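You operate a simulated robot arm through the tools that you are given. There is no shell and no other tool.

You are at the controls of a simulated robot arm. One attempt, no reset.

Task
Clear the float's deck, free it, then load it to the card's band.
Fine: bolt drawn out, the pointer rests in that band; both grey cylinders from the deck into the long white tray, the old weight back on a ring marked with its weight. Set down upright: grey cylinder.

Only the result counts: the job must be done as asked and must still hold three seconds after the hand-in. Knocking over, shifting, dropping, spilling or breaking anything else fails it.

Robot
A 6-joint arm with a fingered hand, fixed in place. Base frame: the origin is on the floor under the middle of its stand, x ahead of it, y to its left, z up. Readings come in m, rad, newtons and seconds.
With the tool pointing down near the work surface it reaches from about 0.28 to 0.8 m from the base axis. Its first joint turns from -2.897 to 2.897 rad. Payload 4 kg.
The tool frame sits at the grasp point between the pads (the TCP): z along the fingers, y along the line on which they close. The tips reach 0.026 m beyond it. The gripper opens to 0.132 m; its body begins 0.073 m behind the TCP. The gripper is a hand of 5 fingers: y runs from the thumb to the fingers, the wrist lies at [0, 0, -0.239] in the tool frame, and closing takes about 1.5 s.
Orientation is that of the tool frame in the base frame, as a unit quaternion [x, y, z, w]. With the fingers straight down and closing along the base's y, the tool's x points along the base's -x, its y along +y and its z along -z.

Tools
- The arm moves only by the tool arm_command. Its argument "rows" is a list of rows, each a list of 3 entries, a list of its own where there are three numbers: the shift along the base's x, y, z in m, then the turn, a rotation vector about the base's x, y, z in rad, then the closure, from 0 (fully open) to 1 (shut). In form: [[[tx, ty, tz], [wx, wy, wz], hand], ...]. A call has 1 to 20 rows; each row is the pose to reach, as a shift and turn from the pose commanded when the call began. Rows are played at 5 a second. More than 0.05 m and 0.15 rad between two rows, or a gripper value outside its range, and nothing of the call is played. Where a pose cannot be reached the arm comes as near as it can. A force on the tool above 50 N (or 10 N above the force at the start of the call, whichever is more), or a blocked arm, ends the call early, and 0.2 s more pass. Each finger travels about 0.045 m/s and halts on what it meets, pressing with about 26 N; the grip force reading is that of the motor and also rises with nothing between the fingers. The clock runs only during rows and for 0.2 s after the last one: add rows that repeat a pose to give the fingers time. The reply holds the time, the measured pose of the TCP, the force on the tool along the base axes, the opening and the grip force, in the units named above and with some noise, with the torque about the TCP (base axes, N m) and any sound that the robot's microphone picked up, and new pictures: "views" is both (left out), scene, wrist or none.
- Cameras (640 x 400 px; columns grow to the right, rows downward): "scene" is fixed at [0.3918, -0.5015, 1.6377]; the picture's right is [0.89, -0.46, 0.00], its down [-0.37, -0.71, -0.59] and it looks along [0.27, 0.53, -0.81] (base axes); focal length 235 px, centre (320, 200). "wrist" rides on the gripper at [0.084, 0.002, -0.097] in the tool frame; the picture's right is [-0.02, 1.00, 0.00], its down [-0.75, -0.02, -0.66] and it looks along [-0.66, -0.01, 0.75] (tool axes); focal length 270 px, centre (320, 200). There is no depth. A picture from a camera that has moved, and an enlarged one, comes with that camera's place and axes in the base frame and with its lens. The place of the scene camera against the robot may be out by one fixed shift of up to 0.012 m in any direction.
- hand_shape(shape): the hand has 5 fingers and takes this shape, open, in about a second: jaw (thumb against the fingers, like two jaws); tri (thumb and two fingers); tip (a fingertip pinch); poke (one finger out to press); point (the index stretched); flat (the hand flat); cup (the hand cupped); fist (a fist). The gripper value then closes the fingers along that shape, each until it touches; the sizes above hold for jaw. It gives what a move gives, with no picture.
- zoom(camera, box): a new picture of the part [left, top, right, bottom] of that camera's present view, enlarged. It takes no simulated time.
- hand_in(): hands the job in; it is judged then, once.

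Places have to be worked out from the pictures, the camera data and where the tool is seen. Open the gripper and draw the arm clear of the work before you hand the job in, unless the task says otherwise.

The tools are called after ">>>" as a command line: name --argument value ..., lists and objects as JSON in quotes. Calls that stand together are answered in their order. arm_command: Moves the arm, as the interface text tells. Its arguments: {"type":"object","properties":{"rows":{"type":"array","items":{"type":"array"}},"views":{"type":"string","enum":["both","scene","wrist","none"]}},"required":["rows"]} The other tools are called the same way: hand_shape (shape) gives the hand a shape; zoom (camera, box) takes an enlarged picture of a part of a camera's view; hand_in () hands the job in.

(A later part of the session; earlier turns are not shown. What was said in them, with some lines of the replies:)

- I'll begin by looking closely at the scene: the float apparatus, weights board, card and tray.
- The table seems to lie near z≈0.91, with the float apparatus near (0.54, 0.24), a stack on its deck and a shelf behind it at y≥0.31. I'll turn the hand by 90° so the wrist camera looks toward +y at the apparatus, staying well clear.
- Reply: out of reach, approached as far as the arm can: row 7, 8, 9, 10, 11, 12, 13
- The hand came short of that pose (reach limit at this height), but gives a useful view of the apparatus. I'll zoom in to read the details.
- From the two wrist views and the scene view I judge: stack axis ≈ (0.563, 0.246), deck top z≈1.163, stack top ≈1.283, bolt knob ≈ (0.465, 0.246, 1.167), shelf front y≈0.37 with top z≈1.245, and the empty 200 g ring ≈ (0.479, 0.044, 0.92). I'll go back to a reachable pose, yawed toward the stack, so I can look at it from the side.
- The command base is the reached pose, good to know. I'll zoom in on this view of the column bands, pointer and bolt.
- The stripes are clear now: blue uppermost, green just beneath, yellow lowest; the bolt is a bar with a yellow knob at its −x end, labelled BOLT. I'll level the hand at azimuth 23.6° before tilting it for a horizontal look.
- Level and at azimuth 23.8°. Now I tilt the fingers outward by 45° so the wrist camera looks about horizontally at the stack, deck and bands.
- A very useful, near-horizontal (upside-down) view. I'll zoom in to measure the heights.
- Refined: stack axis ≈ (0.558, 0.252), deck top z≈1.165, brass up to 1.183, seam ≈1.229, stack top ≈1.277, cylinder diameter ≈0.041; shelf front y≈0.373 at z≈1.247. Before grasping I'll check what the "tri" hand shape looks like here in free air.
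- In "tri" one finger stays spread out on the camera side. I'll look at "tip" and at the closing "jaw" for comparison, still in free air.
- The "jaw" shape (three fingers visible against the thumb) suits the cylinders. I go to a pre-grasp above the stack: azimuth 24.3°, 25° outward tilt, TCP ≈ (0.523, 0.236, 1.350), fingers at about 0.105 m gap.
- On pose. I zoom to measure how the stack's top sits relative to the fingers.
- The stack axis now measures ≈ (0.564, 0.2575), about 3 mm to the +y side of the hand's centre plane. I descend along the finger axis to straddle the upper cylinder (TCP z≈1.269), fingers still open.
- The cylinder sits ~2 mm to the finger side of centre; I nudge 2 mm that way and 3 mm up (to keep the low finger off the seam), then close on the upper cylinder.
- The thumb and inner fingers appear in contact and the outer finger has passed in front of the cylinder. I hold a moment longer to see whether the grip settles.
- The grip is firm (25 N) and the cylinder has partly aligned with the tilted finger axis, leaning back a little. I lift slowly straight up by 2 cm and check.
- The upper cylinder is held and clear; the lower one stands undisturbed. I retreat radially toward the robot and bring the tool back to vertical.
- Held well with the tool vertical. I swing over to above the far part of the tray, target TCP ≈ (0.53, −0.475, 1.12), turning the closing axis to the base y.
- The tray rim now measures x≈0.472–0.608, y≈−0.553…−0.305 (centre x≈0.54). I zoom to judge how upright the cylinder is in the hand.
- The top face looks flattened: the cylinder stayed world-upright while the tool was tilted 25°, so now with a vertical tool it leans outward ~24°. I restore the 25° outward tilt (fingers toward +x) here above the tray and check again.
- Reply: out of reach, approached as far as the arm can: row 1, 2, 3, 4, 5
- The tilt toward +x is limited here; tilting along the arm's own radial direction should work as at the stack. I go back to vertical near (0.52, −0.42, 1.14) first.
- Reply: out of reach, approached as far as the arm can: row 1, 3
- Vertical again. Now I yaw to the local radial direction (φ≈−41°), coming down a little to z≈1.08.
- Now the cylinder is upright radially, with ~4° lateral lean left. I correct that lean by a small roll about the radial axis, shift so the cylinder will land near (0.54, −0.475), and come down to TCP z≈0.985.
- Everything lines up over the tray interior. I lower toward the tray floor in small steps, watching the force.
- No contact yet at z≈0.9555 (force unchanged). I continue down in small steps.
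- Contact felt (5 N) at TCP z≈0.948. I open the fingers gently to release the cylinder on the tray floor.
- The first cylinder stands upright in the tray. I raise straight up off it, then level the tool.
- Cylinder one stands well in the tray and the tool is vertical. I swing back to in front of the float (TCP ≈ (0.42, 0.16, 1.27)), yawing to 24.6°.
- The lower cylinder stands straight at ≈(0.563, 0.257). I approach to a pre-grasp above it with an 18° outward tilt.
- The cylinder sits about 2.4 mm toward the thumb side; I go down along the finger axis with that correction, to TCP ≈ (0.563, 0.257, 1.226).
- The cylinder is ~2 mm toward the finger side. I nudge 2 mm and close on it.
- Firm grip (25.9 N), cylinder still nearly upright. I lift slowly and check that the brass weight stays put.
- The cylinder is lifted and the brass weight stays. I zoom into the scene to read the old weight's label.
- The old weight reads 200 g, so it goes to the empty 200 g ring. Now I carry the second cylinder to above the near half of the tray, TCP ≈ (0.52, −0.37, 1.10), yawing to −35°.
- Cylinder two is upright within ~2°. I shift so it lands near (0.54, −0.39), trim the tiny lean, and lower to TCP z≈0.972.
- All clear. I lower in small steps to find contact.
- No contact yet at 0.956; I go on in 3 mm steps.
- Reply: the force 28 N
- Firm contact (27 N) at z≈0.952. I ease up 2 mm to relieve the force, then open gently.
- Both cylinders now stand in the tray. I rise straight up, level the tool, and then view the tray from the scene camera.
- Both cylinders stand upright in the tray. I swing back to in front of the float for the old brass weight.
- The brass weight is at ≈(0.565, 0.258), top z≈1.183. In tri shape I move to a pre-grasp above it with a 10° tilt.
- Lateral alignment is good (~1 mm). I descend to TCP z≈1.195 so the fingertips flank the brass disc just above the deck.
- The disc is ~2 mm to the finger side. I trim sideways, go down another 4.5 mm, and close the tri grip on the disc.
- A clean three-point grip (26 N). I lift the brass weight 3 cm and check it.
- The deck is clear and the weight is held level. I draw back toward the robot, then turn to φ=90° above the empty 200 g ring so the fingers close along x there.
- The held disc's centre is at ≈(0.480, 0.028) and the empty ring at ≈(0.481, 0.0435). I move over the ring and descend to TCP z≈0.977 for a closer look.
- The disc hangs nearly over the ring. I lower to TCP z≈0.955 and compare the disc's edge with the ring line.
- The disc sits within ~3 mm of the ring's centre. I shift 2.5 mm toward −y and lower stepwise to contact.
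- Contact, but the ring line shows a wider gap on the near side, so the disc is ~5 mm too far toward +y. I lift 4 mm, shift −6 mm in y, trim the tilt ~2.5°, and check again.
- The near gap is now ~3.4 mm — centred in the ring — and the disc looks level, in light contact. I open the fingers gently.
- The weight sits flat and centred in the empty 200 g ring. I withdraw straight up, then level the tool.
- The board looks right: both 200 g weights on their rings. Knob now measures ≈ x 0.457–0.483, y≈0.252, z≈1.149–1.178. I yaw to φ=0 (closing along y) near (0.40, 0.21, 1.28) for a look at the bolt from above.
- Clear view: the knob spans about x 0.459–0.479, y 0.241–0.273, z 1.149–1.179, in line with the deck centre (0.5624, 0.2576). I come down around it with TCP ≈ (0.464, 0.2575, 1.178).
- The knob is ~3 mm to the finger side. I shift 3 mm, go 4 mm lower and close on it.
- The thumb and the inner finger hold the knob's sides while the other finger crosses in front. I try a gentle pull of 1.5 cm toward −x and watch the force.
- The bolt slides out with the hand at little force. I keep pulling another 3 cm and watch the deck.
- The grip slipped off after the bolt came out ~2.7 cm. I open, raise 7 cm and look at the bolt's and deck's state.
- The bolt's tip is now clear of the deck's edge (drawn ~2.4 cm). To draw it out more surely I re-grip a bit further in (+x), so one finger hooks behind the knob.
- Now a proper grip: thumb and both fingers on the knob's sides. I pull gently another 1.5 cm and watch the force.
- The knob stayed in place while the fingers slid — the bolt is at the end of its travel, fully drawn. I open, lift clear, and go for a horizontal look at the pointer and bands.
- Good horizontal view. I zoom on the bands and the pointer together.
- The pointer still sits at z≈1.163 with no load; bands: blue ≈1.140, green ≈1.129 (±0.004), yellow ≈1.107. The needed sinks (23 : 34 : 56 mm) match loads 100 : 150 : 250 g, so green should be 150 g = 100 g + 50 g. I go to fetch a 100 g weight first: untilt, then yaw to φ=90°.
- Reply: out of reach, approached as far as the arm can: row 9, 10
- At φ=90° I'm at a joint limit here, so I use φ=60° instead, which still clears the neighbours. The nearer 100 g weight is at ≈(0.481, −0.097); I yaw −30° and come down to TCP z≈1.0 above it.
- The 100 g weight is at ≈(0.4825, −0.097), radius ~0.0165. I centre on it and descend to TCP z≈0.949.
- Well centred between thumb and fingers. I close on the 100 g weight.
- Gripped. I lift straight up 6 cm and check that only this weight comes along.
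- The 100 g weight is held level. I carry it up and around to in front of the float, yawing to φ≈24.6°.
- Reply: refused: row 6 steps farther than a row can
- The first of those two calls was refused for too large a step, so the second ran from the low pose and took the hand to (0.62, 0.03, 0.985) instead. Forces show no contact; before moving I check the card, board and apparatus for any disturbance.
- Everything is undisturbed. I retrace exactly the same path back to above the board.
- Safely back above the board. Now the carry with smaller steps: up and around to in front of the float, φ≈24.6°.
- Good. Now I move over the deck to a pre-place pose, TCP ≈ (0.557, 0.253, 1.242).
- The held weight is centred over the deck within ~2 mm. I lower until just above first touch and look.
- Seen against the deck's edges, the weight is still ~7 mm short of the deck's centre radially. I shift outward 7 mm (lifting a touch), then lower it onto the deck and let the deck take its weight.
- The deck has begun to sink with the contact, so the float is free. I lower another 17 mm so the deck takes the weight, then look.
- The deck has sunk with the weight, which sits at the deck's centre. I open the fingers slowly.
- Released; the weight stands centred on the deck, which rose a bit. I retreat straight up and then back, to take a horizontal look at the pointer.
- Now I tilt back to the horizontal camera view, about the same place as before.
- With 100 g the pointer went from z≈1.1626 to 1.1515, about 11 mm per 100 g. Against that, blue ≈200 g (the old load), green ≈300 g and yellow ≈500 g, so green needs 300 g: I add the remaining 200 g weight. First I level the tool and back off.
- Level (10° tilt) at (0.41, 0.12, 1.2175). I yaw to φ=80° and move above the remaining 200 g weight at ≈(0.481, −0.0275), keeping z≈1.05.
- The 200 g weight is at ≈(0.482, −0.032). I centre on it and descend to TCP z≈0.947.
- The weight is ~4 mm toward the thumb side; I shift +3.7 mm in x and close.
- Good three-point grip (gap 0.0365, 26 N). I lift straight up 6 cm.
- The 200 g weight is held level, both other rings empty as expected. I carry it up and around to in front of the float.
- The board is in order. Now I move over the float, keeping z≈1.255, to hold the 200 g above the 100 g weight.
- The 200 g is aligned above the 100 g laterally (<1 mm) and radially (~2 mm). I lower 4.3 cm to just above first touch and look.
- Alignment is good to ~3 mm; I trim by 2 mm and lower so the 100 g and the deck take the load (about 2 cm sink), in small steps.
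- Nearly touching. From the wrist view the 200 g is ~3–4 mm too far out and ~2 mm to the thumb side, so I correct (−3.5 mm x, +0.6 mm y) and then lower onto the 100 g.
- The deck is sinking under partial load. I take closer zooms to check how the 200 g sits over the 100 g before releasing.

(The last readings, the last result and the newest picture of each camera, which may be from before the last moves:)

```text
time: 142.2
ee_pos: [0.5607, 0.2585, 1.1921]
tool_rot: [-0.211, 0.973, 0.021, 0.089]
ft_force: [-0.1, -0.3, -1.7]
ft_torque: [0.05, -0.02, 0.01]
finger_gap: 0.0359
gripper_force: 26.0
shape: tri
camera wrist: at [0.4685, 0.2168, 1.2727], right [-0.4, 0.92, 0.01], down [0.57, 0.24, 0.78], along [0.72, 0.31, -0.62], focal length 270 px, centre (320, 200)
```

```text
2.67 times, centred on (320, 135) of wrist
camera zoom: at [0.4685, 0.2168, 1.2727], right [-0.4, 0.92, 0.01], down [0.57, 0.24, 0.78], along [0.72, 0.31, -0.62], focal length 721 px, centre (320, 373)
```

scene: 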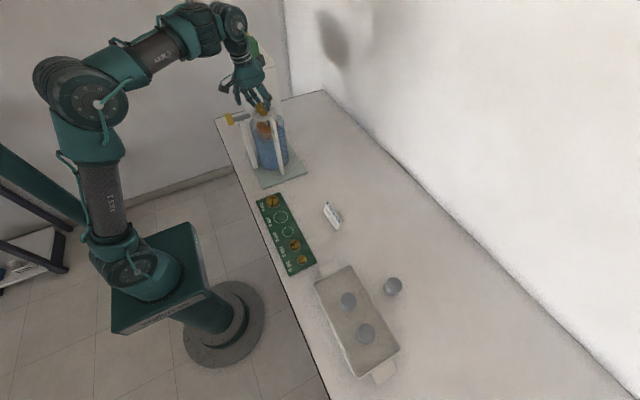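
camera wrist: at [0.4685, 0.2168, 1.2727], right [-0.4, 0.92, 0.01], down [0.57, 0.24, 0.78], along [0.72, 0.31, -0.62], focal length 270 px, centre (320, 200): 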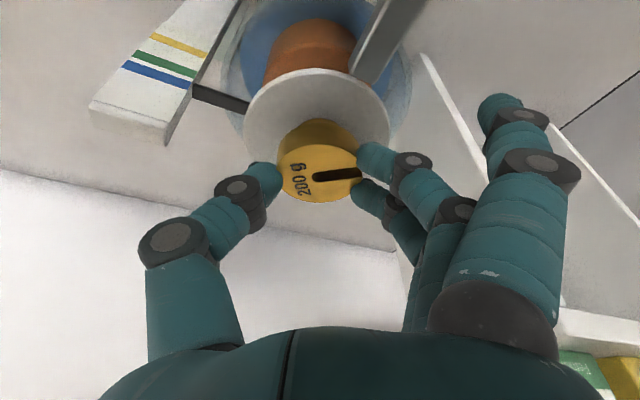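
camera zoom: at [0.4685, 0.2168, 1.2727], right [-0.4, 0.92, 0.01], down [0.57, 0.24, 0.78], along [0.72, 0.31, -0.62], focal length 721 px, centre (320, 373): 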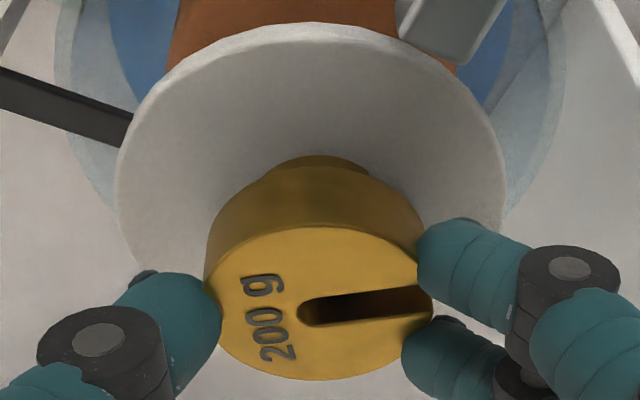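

The 200 g sits ~4 mm toward the robot relative to the 100 g — stable, but I improve it: lift 6 mm, shift 3 mm outward, and lower again to where the float nearly carries it all (TCP z≈1.185).

>>> arm_command --rows '[[[0, 0, 0.006], [0, 0, 0], 1], [[0, 0, 0.01], [0, 0, 0], 1], [[0.0032, 0.0014, 0.01], [0, 0, 0], 1], [[0.0032, 0.0014, 0.004], [0, 0, 0], 1], [[0.0032, 0.0014, -0.002], [0, 0, 0], 1], [[0.0032, 0.0014, -0.0075], [0, 0, 0], 1], [[0.0032, 0.0014, -0.0075], [0, 0, 0], 1], [[0.0032, 0.0014, -0.0075], [0, 0, 0], 1]]' --views "both"

>>> zoom --camera "scene" --box '[250, 95, 280, 125]'

>>> zoom --camera "wrist" --box '[180, 20, 460, 240]'

```text
time: 144.0
ee_pos: [0.5659, 0.2578, 1.184]
tool_rot: [-0.212, 0.973, 0.021, 0.089]
ft_force: [-0.4, -1.0, -1.5]
ft_torque: [0.02, 0.0, -0.04]
finger_gap: 0.0361
gripper_force: 26.2
shape: tri
camera wrist: at [0.4723, 0.2177, 1.2644], right [-0.4, 0.92, 0.01], down [0.57, 0.24, 0.78], along [0.72, 0.31, -0.62], focal length 270 px, centre (320, 200)
```

scene: 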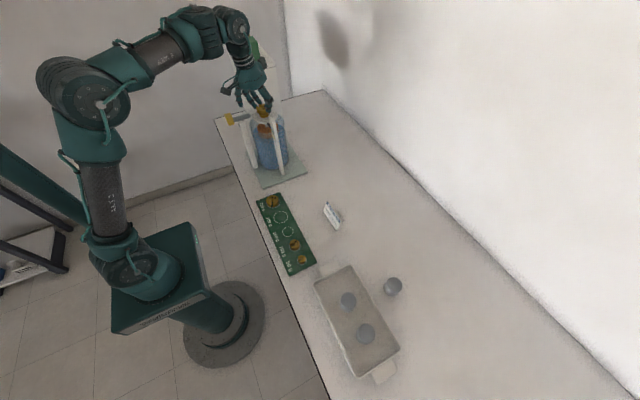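
wrist: 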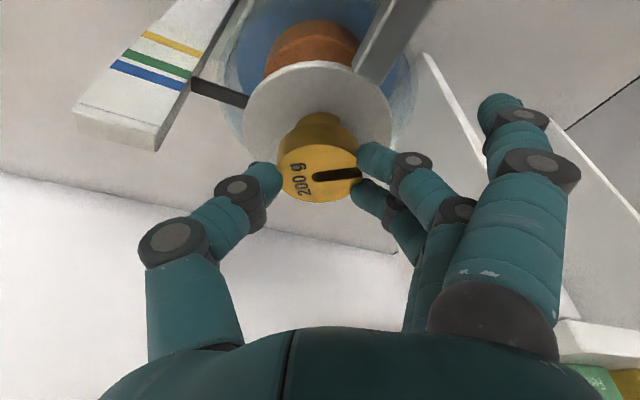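

```text
13.33 times, centred on (265, 110) of scene
camera zoom: at [0.3918, -0.5015, 1.6377], right [0.89, -0.46, 0.0], down [-0.37, -0.71, -0.59], along [0.27, 0.53, -0.81], focal length 3129 px, centre (1053, 1400)
```

zoom: 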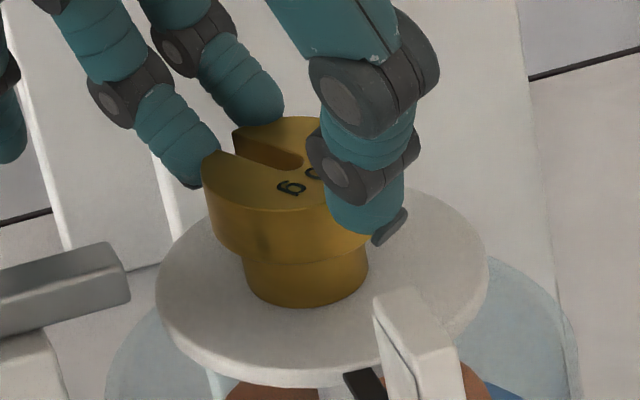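

```text
1.82 times, centred on (320, 130) of wrist
camera zoom: at [0.4723, 0.2177, 1.2644], right [-0.4, 0.92, 0.01], down [0.57, 0.24, 0.78], along [0.72, 0.31, -0.62], focal length 491 px, centre (320, 327)
```

zoom: 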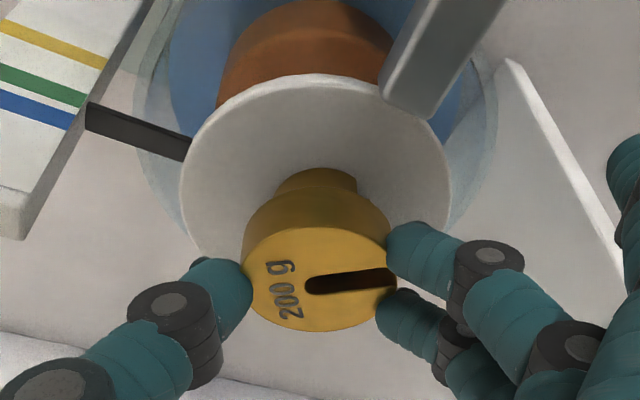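

Now the 200 g sits centred on the 100 g (<1 mm). The float still carries only part of it (−1.5 N), so I lower further 7 mm before releasing.

>>> arm_command --rows '[[[0, 0, -0.003], [0, 0, 0], 1], [[0, 0, -0.007], [0, 0, 0], 1], [[0, 0, -0.007], [0, 0, 0], 1], [[0, 0, -0.007], [0, 0, 0], 1]]' --views "wrist"

>>> zoom --camera "wrist" --box '[180, 20, 460, 240]'

>>> zoom --camera "scene" --box '[245, 90, 285, 130]'

```text
time: 145.0
ee_pos: [0.5652, 0.2584, 1.1766]
tool_rot: [-0.211, 0.973, 0.021, 0.089]
ft_force: [-0.6, 0.3, 0.5]
ft_torque: [0.03, -0.01, 0.02]
finger_gap: 0.0364
gripper_force: 25.8
shape: tri
camera wrist: at [0.473, 0.2168, 1.2574], right [-0.4, 0.92, 0.01], down [0.57, 0.24, 0.78], along [0.72, 0.31, -0.62], focal length 270 px, centre (320, 200)
```

wrist: 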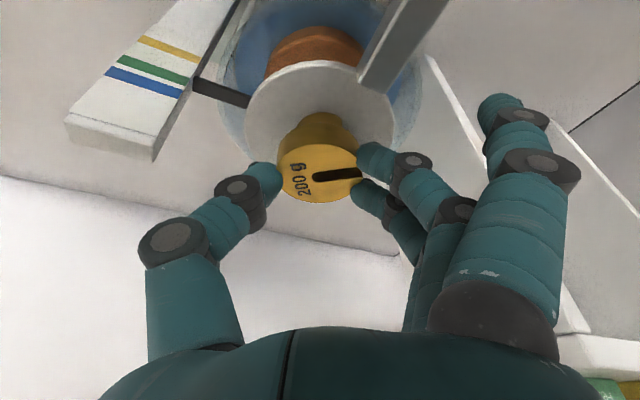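

```text
1.82 times, centred on (320, 130) of wrist
camera zoom: at [0.473, 0.2168, 1.2574], right [-0.4, 0.92, 0.01], down [0.57, 0.24, 0.78], along [0.72, 0.31, -0.62], focal length 491 px, centre (320, 327)
```

zoom: 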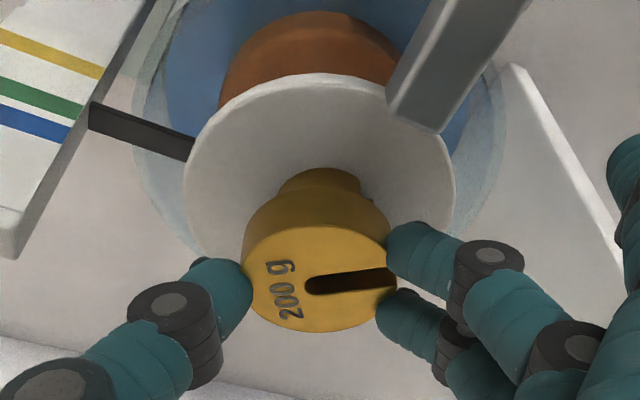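

```text
10.00 times, centred on (265, 110) of scene
camera zoom: at [0.3918, -0.5015, 1.6377], right [0.89, -0.46, 0.0], down [-0.37, -0.71, -0.59], along [0.27, 0.53, -0.81], focal length 2346 px, centre (870, 1100)
```

zoom: 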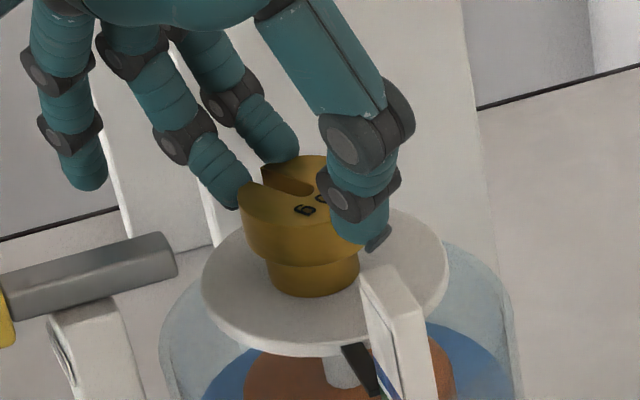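

The float now carries the load (≈0 N on the hand). I release slowly.

>>> arm_command --rows '[[[0, 0, 0], [0, 0, 0], 0.85], [[0, 0, 0], [0, 0, 0], 0.75], [[0, 0, 0], [0, 0, 0], 0.65], [[0, 0, 0], [0, 0, 0], 0.55], [[0, 0, 0], [0, 0, 0], 0.45], [[0, 0, 0], [0, 0, 0], 0.4], [[0, 0, 0], [0, 0, 0], 0.4]]' --views "both"

>>> zoom --camera "wrist" --box '[180, 20, 460, 240]'

>>> zoom --camera "scene" --box '[240, 90, 290, 140]'

```text
time: 146.6
ee_pos: [0.5651, 0.2581, 1.176]
tool_rot: [-0.211, 0.973, 0.021, 0.09]
ft_force: [-0.8, 0.7, -0.3]
ft_torque: [0.01, 0.01, -0.03]
finger_gap: 0.0788
gripper_force: 0.0
shape: tri
camera wrist: at [0.473, 0.2168, 1.2574], right [-0.4, 0.92, 0.01], down [0.57, 0.24, 0.78], along [0.72, 0.31, -0.62], focal length 270 px, centre (320, 200)
```

scene: 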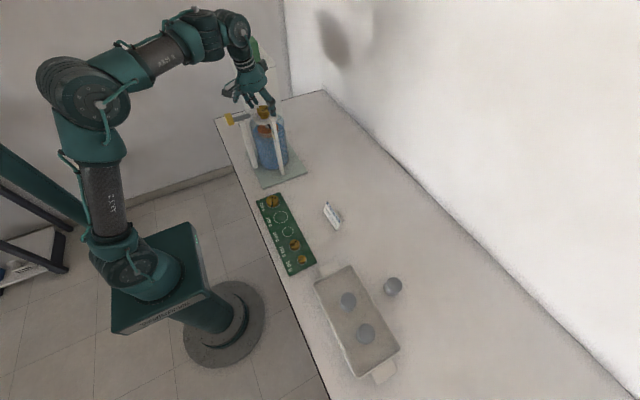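
wrist: 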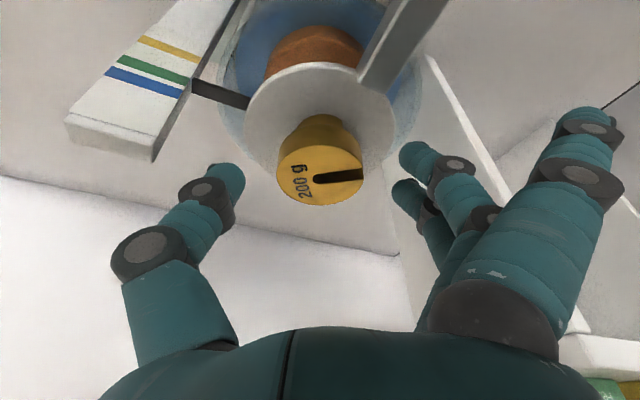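

```text
1.82 times, centred on (320, 130) of wrist
camera zoom: at [0.473, 0.2168, 1.2574], right [-0.4, 0.92, 0.01], down [0.57, 0.24, 0.78], along [0.72, 0.31, -0.62], focal length 491 px, centre (320, 327)
```

zoom: 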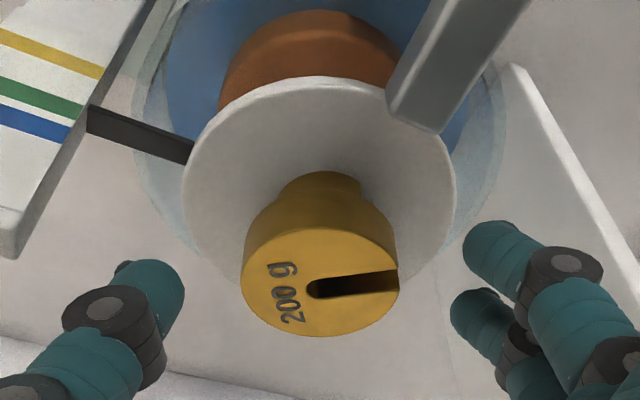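

```text
8.00 times, centred on (265, 115) of scene
camera zoom: at [0.3918, -0.5015, 1.6377], right [0.89, -0.46, 0.0], down [-0.37, -0.71, -0.59], along [0.27, 0.53, -0.81], focal length 1877 px, centre (760, 880)
```

zoom: 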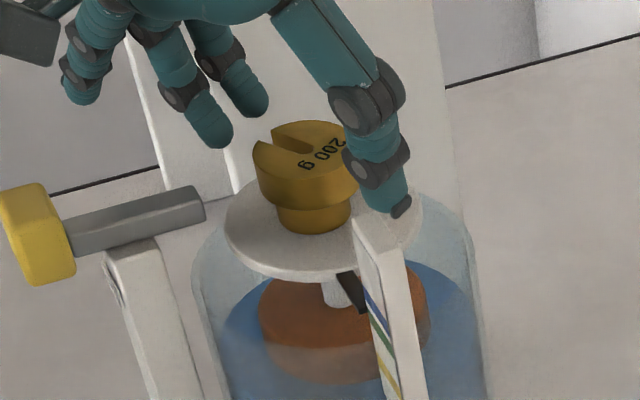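

The stack stands stable and the pointer looks close to green. I retreat straight up, then back toward the robot.

>>> arm_command --rows '[[[0, 0, 0.012], [0, 0, 0], 0.35], [[0, 0, 0.03], [0, 0, 0], 0.35], [[0, 0, 0.055], [0, 0, 0], 0.35], [[-0.02, -0.01, 0.08], [0, 0, 0], 0.3], [[-0.055, -0.025, 0.085], [0, 0, 0], 0.3], [[-0.09, -0.045, 0.085], [0, 0, 0], 0.3], [[-0.125, -0.065, 0.075], [0, 0, 0], 0.3], [[-0.142, -0.078, 0.06], [0, 0, 0], 0.3], [[-0.142, -0.078, 0.06], [0, 0, 0], 0.3]]' --views "scene"

>>> zoom --camera "scene" --box '[240, 90, 290, 140]'

```text
time: 148.6
ee_pos: [0.4219, 0.1812, 1.234]
tool_rot: [-0.212, 0.973, 0.021, 0.089]
ft_force: [-0.1, -0.3, -0.3]
ft_torque: [-0.01, 0.02, 0.04]
finger_gap: 0.0922
gripper_force: 0.1
shape: tri
```

scene: 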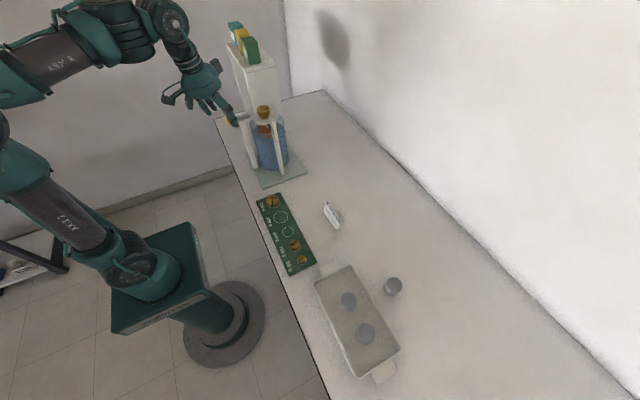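

```text
8.00 times, centred on (265, 115) of scene
camera zoom: at [0.3918, -0.5015, 1.6377], right [0.89, -0.46, 0.0], down [-0.37, -0.71, -0.59], along [0.27, 0.53, -0.81], focal length 1877 px, centre (760, 880)
```

zoom: 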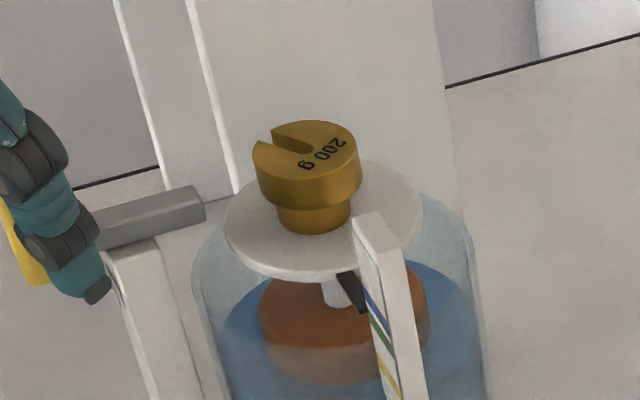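

Stack stable. Now I tilt for the horizontal view of the pointer against the bands.

>>> arm_command --rows '[[[0.001, 0, -0.006], [0.05, -0.109, 0], 0.3], [[0.002, 0, -0.012], [0.1, -0.218, 0], 0.3], [[0.003, 0, -0.02], [0.15, -0.328, 0], 0.3], [[0.003, 0, -0.028], [0.2, -0.437, 0], 0.3], [[0.003, 0, -0.034], [0.25, -0.546, 0], 0.3], [[0.003, 0, -0.034], [0.25, -0.546, 0], 0.3]]' --views "both"

>>> zoom --camera "wrist" --box '[225, 60, 385, 200]'

>>> zoom --camera "wrist" --box '[225, 80, 305, 160]'

```text
time: 150.0
ee_pos: [0.4249, 0.1803, 1.203]
tool_rot: [-0.196, 0.903, 0.083, 0.374]
ft_force: [-0.4, 0.4, -0.3]
ft_torque: [0.0, -0.02, 0.01]
finger_gap: 0.0921
gripper_force: 0.1
shape: tri
camera wrist: at [0.3071, 0.1271, 1.2127], right [-0.4, 0.92, 0.02], down [0.07, 0.01, 1.0], along [0.91, 0.4, -0.07], focal length 270 px, centre (320, 200)
```

scene: 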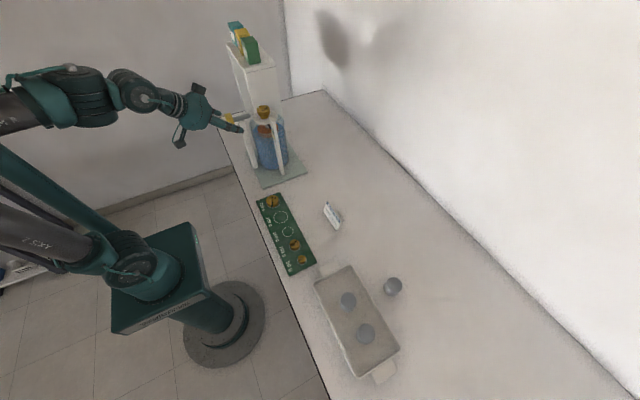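
wrist: 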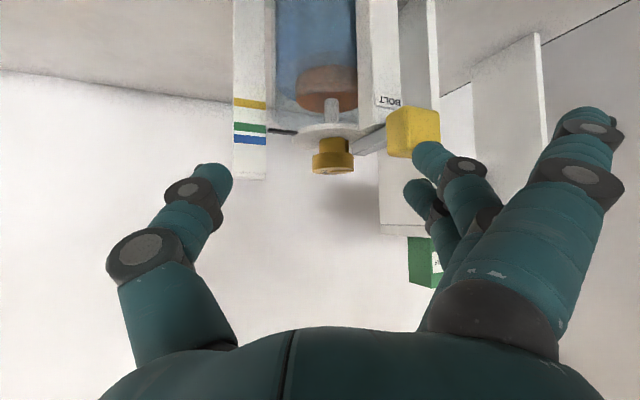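

```text
2.86 times, centred on (305, 130) of wrist
camera zoom: at [0.3071, 0.1271, 1.2127], right [-0.4, 0.92, 0.02], down [0.07, 0.01, 1.0], along [0.91, 0.4, -0.07], focal length 772 px, centre (363, 400)
```

zoom: 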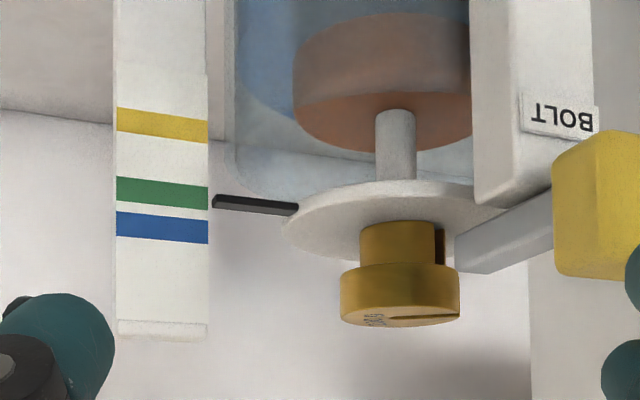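

```text
5.00 times, centred on (265, 120) of wrist
camera zoom: at [0.3071, 0.1271, 1.2127], right [-0.4, 0.92, 0.02], down [0.07, 0.01, 1.0], along [0.91, 0.4, -0.07], focal length 1351 px, centre (595, 600)
```

zoom: 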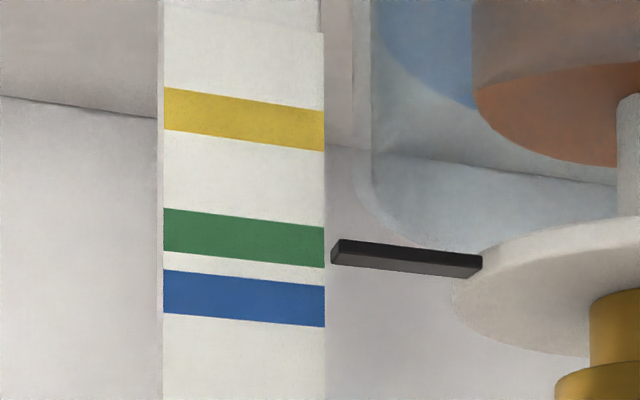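

The pointer's tip is at z≈1.128, right at the green band's centre (≈1.127 ± 0.004). Now I level the tool and draw the arm back clear.

>>> arm_command --rows '[[[-0.005, -0.012, 0.01], [-0.05, 0.109, 0], 0.2], [[-0.01, -0.025, 0.02], [-0.1, 0.218, 0], 0.1], [[-0.015, -0.04, 0.03], [-0.15, 0.328, 0], 0], [[-0.02, -0.055, 0.04], [-0.2, 0.437, 0], 0], [[-0.025, -0.075, 0.05], [-0.25, 0.546, 0], 0], [[-0.03, -0.1, 0.07], [-0.29, 0.63, 0], 0], [[-0.035, -0.13, 0.09], [-0.33, 0.72, 0], 0], [[-0.04, -0.16, 0.11], [-0.33, 0.72, 0], 0], [[-0.045, -0.19, 0.13], [-0.33, 0.72, 0], 0], [[-0.045, -0.19, 0.15], [-0.33, 0.72, 0], 0], [[-0.045, -0.19, 0.15], [-0.33, 0.72, 0], 0]]' --views "both"

>>> zoom --camera "scene" --box '[240, 90, 290, 140]'

>>> zoom --camera "scene" --box '[240, 180, 430, 390]'

>>> zoom --camera "wrist" --box '[240, 50, 480, 250]'

```text
time: 152.4
ee_pos: [0.3798, -0.0081, 1.3532]
tool_rot: [-0.213, 0.977, 0.0, -0.004]
ft_force: [0.4, -0.7, 0.0]
ft_torque: [0.02, -0.01, 0.02]
finger_gap: 0.1317
gripper_force: 0.0
shape: tri
out of reach, approached as far as the arm can: row 6
camera wrist: at [0.3032, -0.0424, 1.4518], right [-0.4, 0.92, 0.0], down [0.7, 0.3, 0.65], along [0.6, 0.26, -0.76], focal length 270 px, centre (320, 200)
```

scene: 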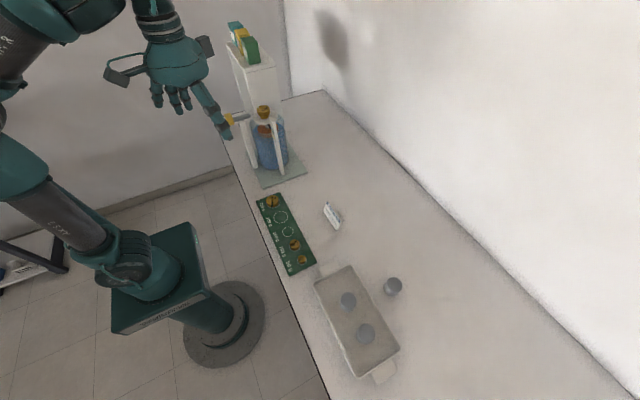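
wrist: 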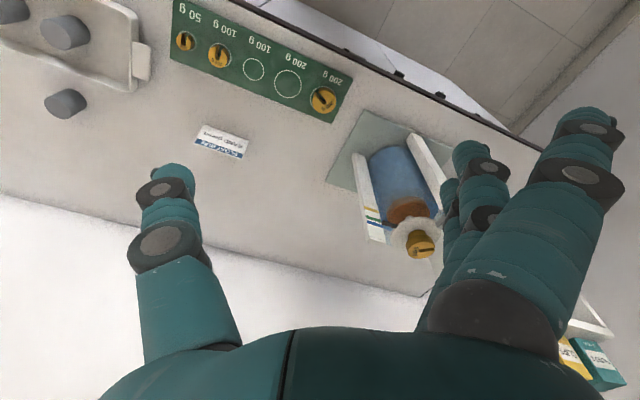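

```text
8.00 times, centred on (265, 115) of scene
camera zoom: at [0.3918, -0.5015, 1.6377], right [0.89, -0.46, 0.0], down [-0.37, -0.71, -0.59], along [0.27, 0.53, -0.81], focal length 1877 px, centre (760, 880)
```

zoom: 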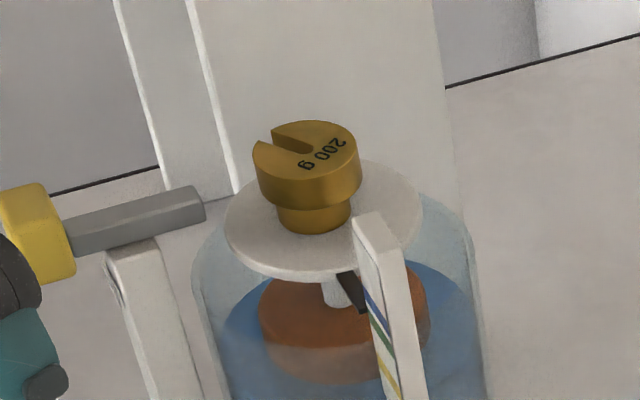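

```text
1.90 times, centred on (335, 285) of scene
camera zoom: at [0.3918, -0.5015, 1.6377], right [0.89, -0.46, 0.0], down [-0.37, -0.71, -0.59], along [0.27, 0.53, -0.81], focal length 447 px, centre (291, 38)
```

zoom: 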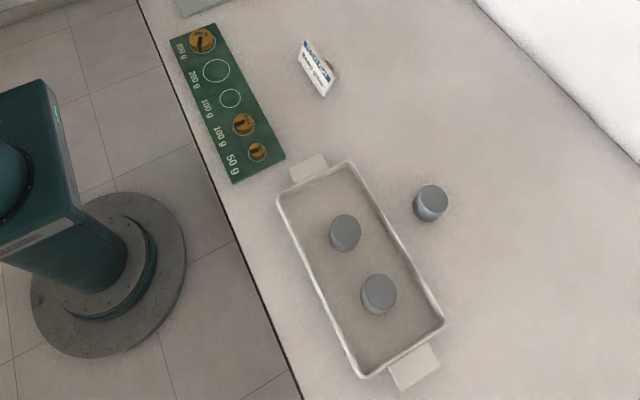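

```text
2.00 times, centred on (360, 150) of wrist
camera zoom: at [0.3032, -0.0424, 1.4518], right [-0.4, 0.92, 0.0], down [0.7, 0.3, 0.65], along [0.6, 0.26, -0.76], focal length 541 px, centre (240, 300)
```

zoom: 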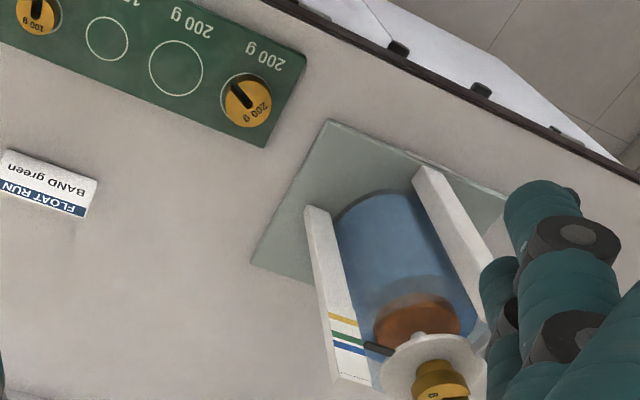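

All objects look in place. I take one closer look at the pointer from this second angle to cross-check the reading.

>>> zoom --camera "wrist" --box '[340, 190, 440, 260]'

>>> zoom --camera "wrist" --box '[300, 70, 360, 130]'

>>> zoom --camera "scene" --box '[260, 115, 285, 140]'

```text
5.71 times, centred on (390, 225) of wrist
camera zoom: at [0.3032, -0.0424, 1.4518], right [-0.4, 0.92, 0.0], down [0.7, 0.3, 0.65], along [0.6, 0.26, -0.76], focal length 1544 px, centre (-80, 57)
```

zoom: 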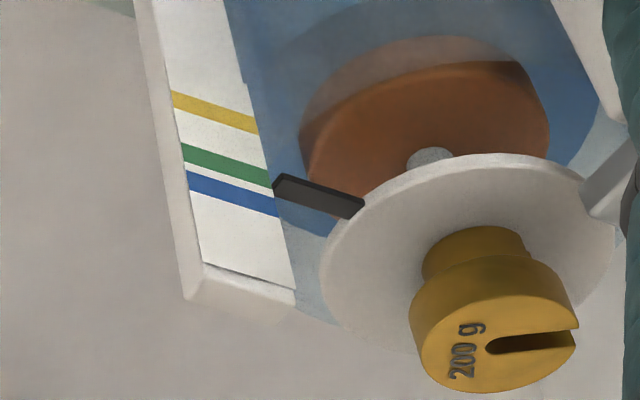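

```text
6.67 times, centred on (330, 100) of wrist
camera zoom: at [0.3032, -0.0424, 1.4518], right [-0.4, 0.92, 0.0], down [0.7, 0.3, 0.65], along [0.6, 0.26, -0.76], focal length 1802 px, centre (253, 867)
```

zoom: 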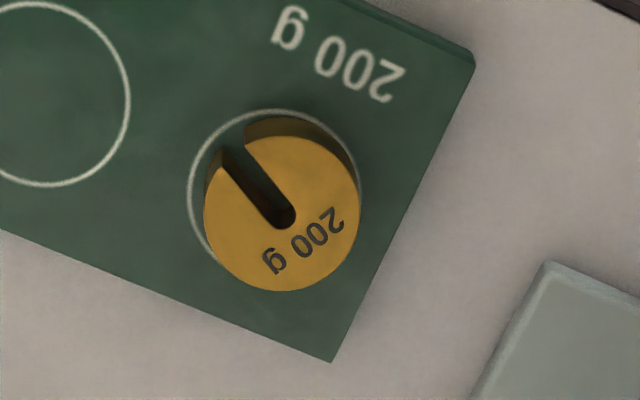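

```text
16.00 times, centred on (272, 128) of scene
camera zoom: at [0.3918, -0.5015, 1.6377], right [0.89, -0.46, 0.0], down [-0.37, -0.71, -0.59], along [0.27, 0.53, -0.81], focal length 3754 px, centre (1080, 1360)
```

zoom: 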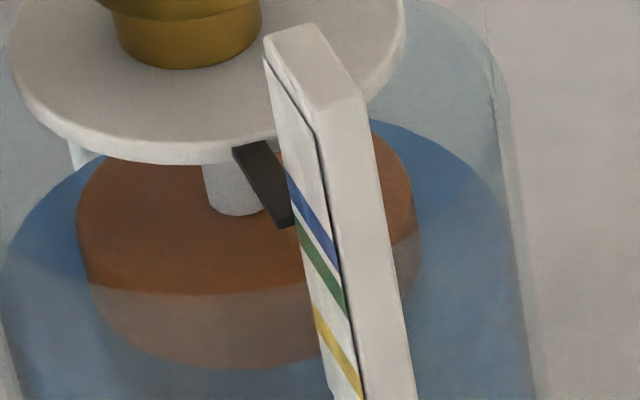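

Both views agree: the pointer rests at the centre of the green band. The bolt is drawn, the old 200 g weight sits on its ring, both grey cylinders stand in the tray, and the arm is clear with the hand open. I hand in.

>>> hand_in

```text
The job is handed in.
```

I handed the job in. Everything the task asked for looked done in the last pictures; the result of the judging hasn't come back.

- **Deck:** both grey cylinders from the deck stand upright in the long white tray. The old weight reads 200 g and sits on the empty ring marked 200 g.
- **Bolt:** drawn out to the end of its travel, with its tip clear of the deck.
- **Load:** the remaining 200 g weight is stacked on a 100 g weight on the deck, 300 g in all. From two camera angles the pointer rests at about the centre of the green band, the one the card names.
- **Arm:** the hand is open and back near its starting pose.

**One misstep:** while I carried the 100 g weight, one command was refused. The next one then ran from the wrong place and swept the hand low over the table, near the card. There was no contact, nothing moved in the pictures, and I went back along the same path before going on.
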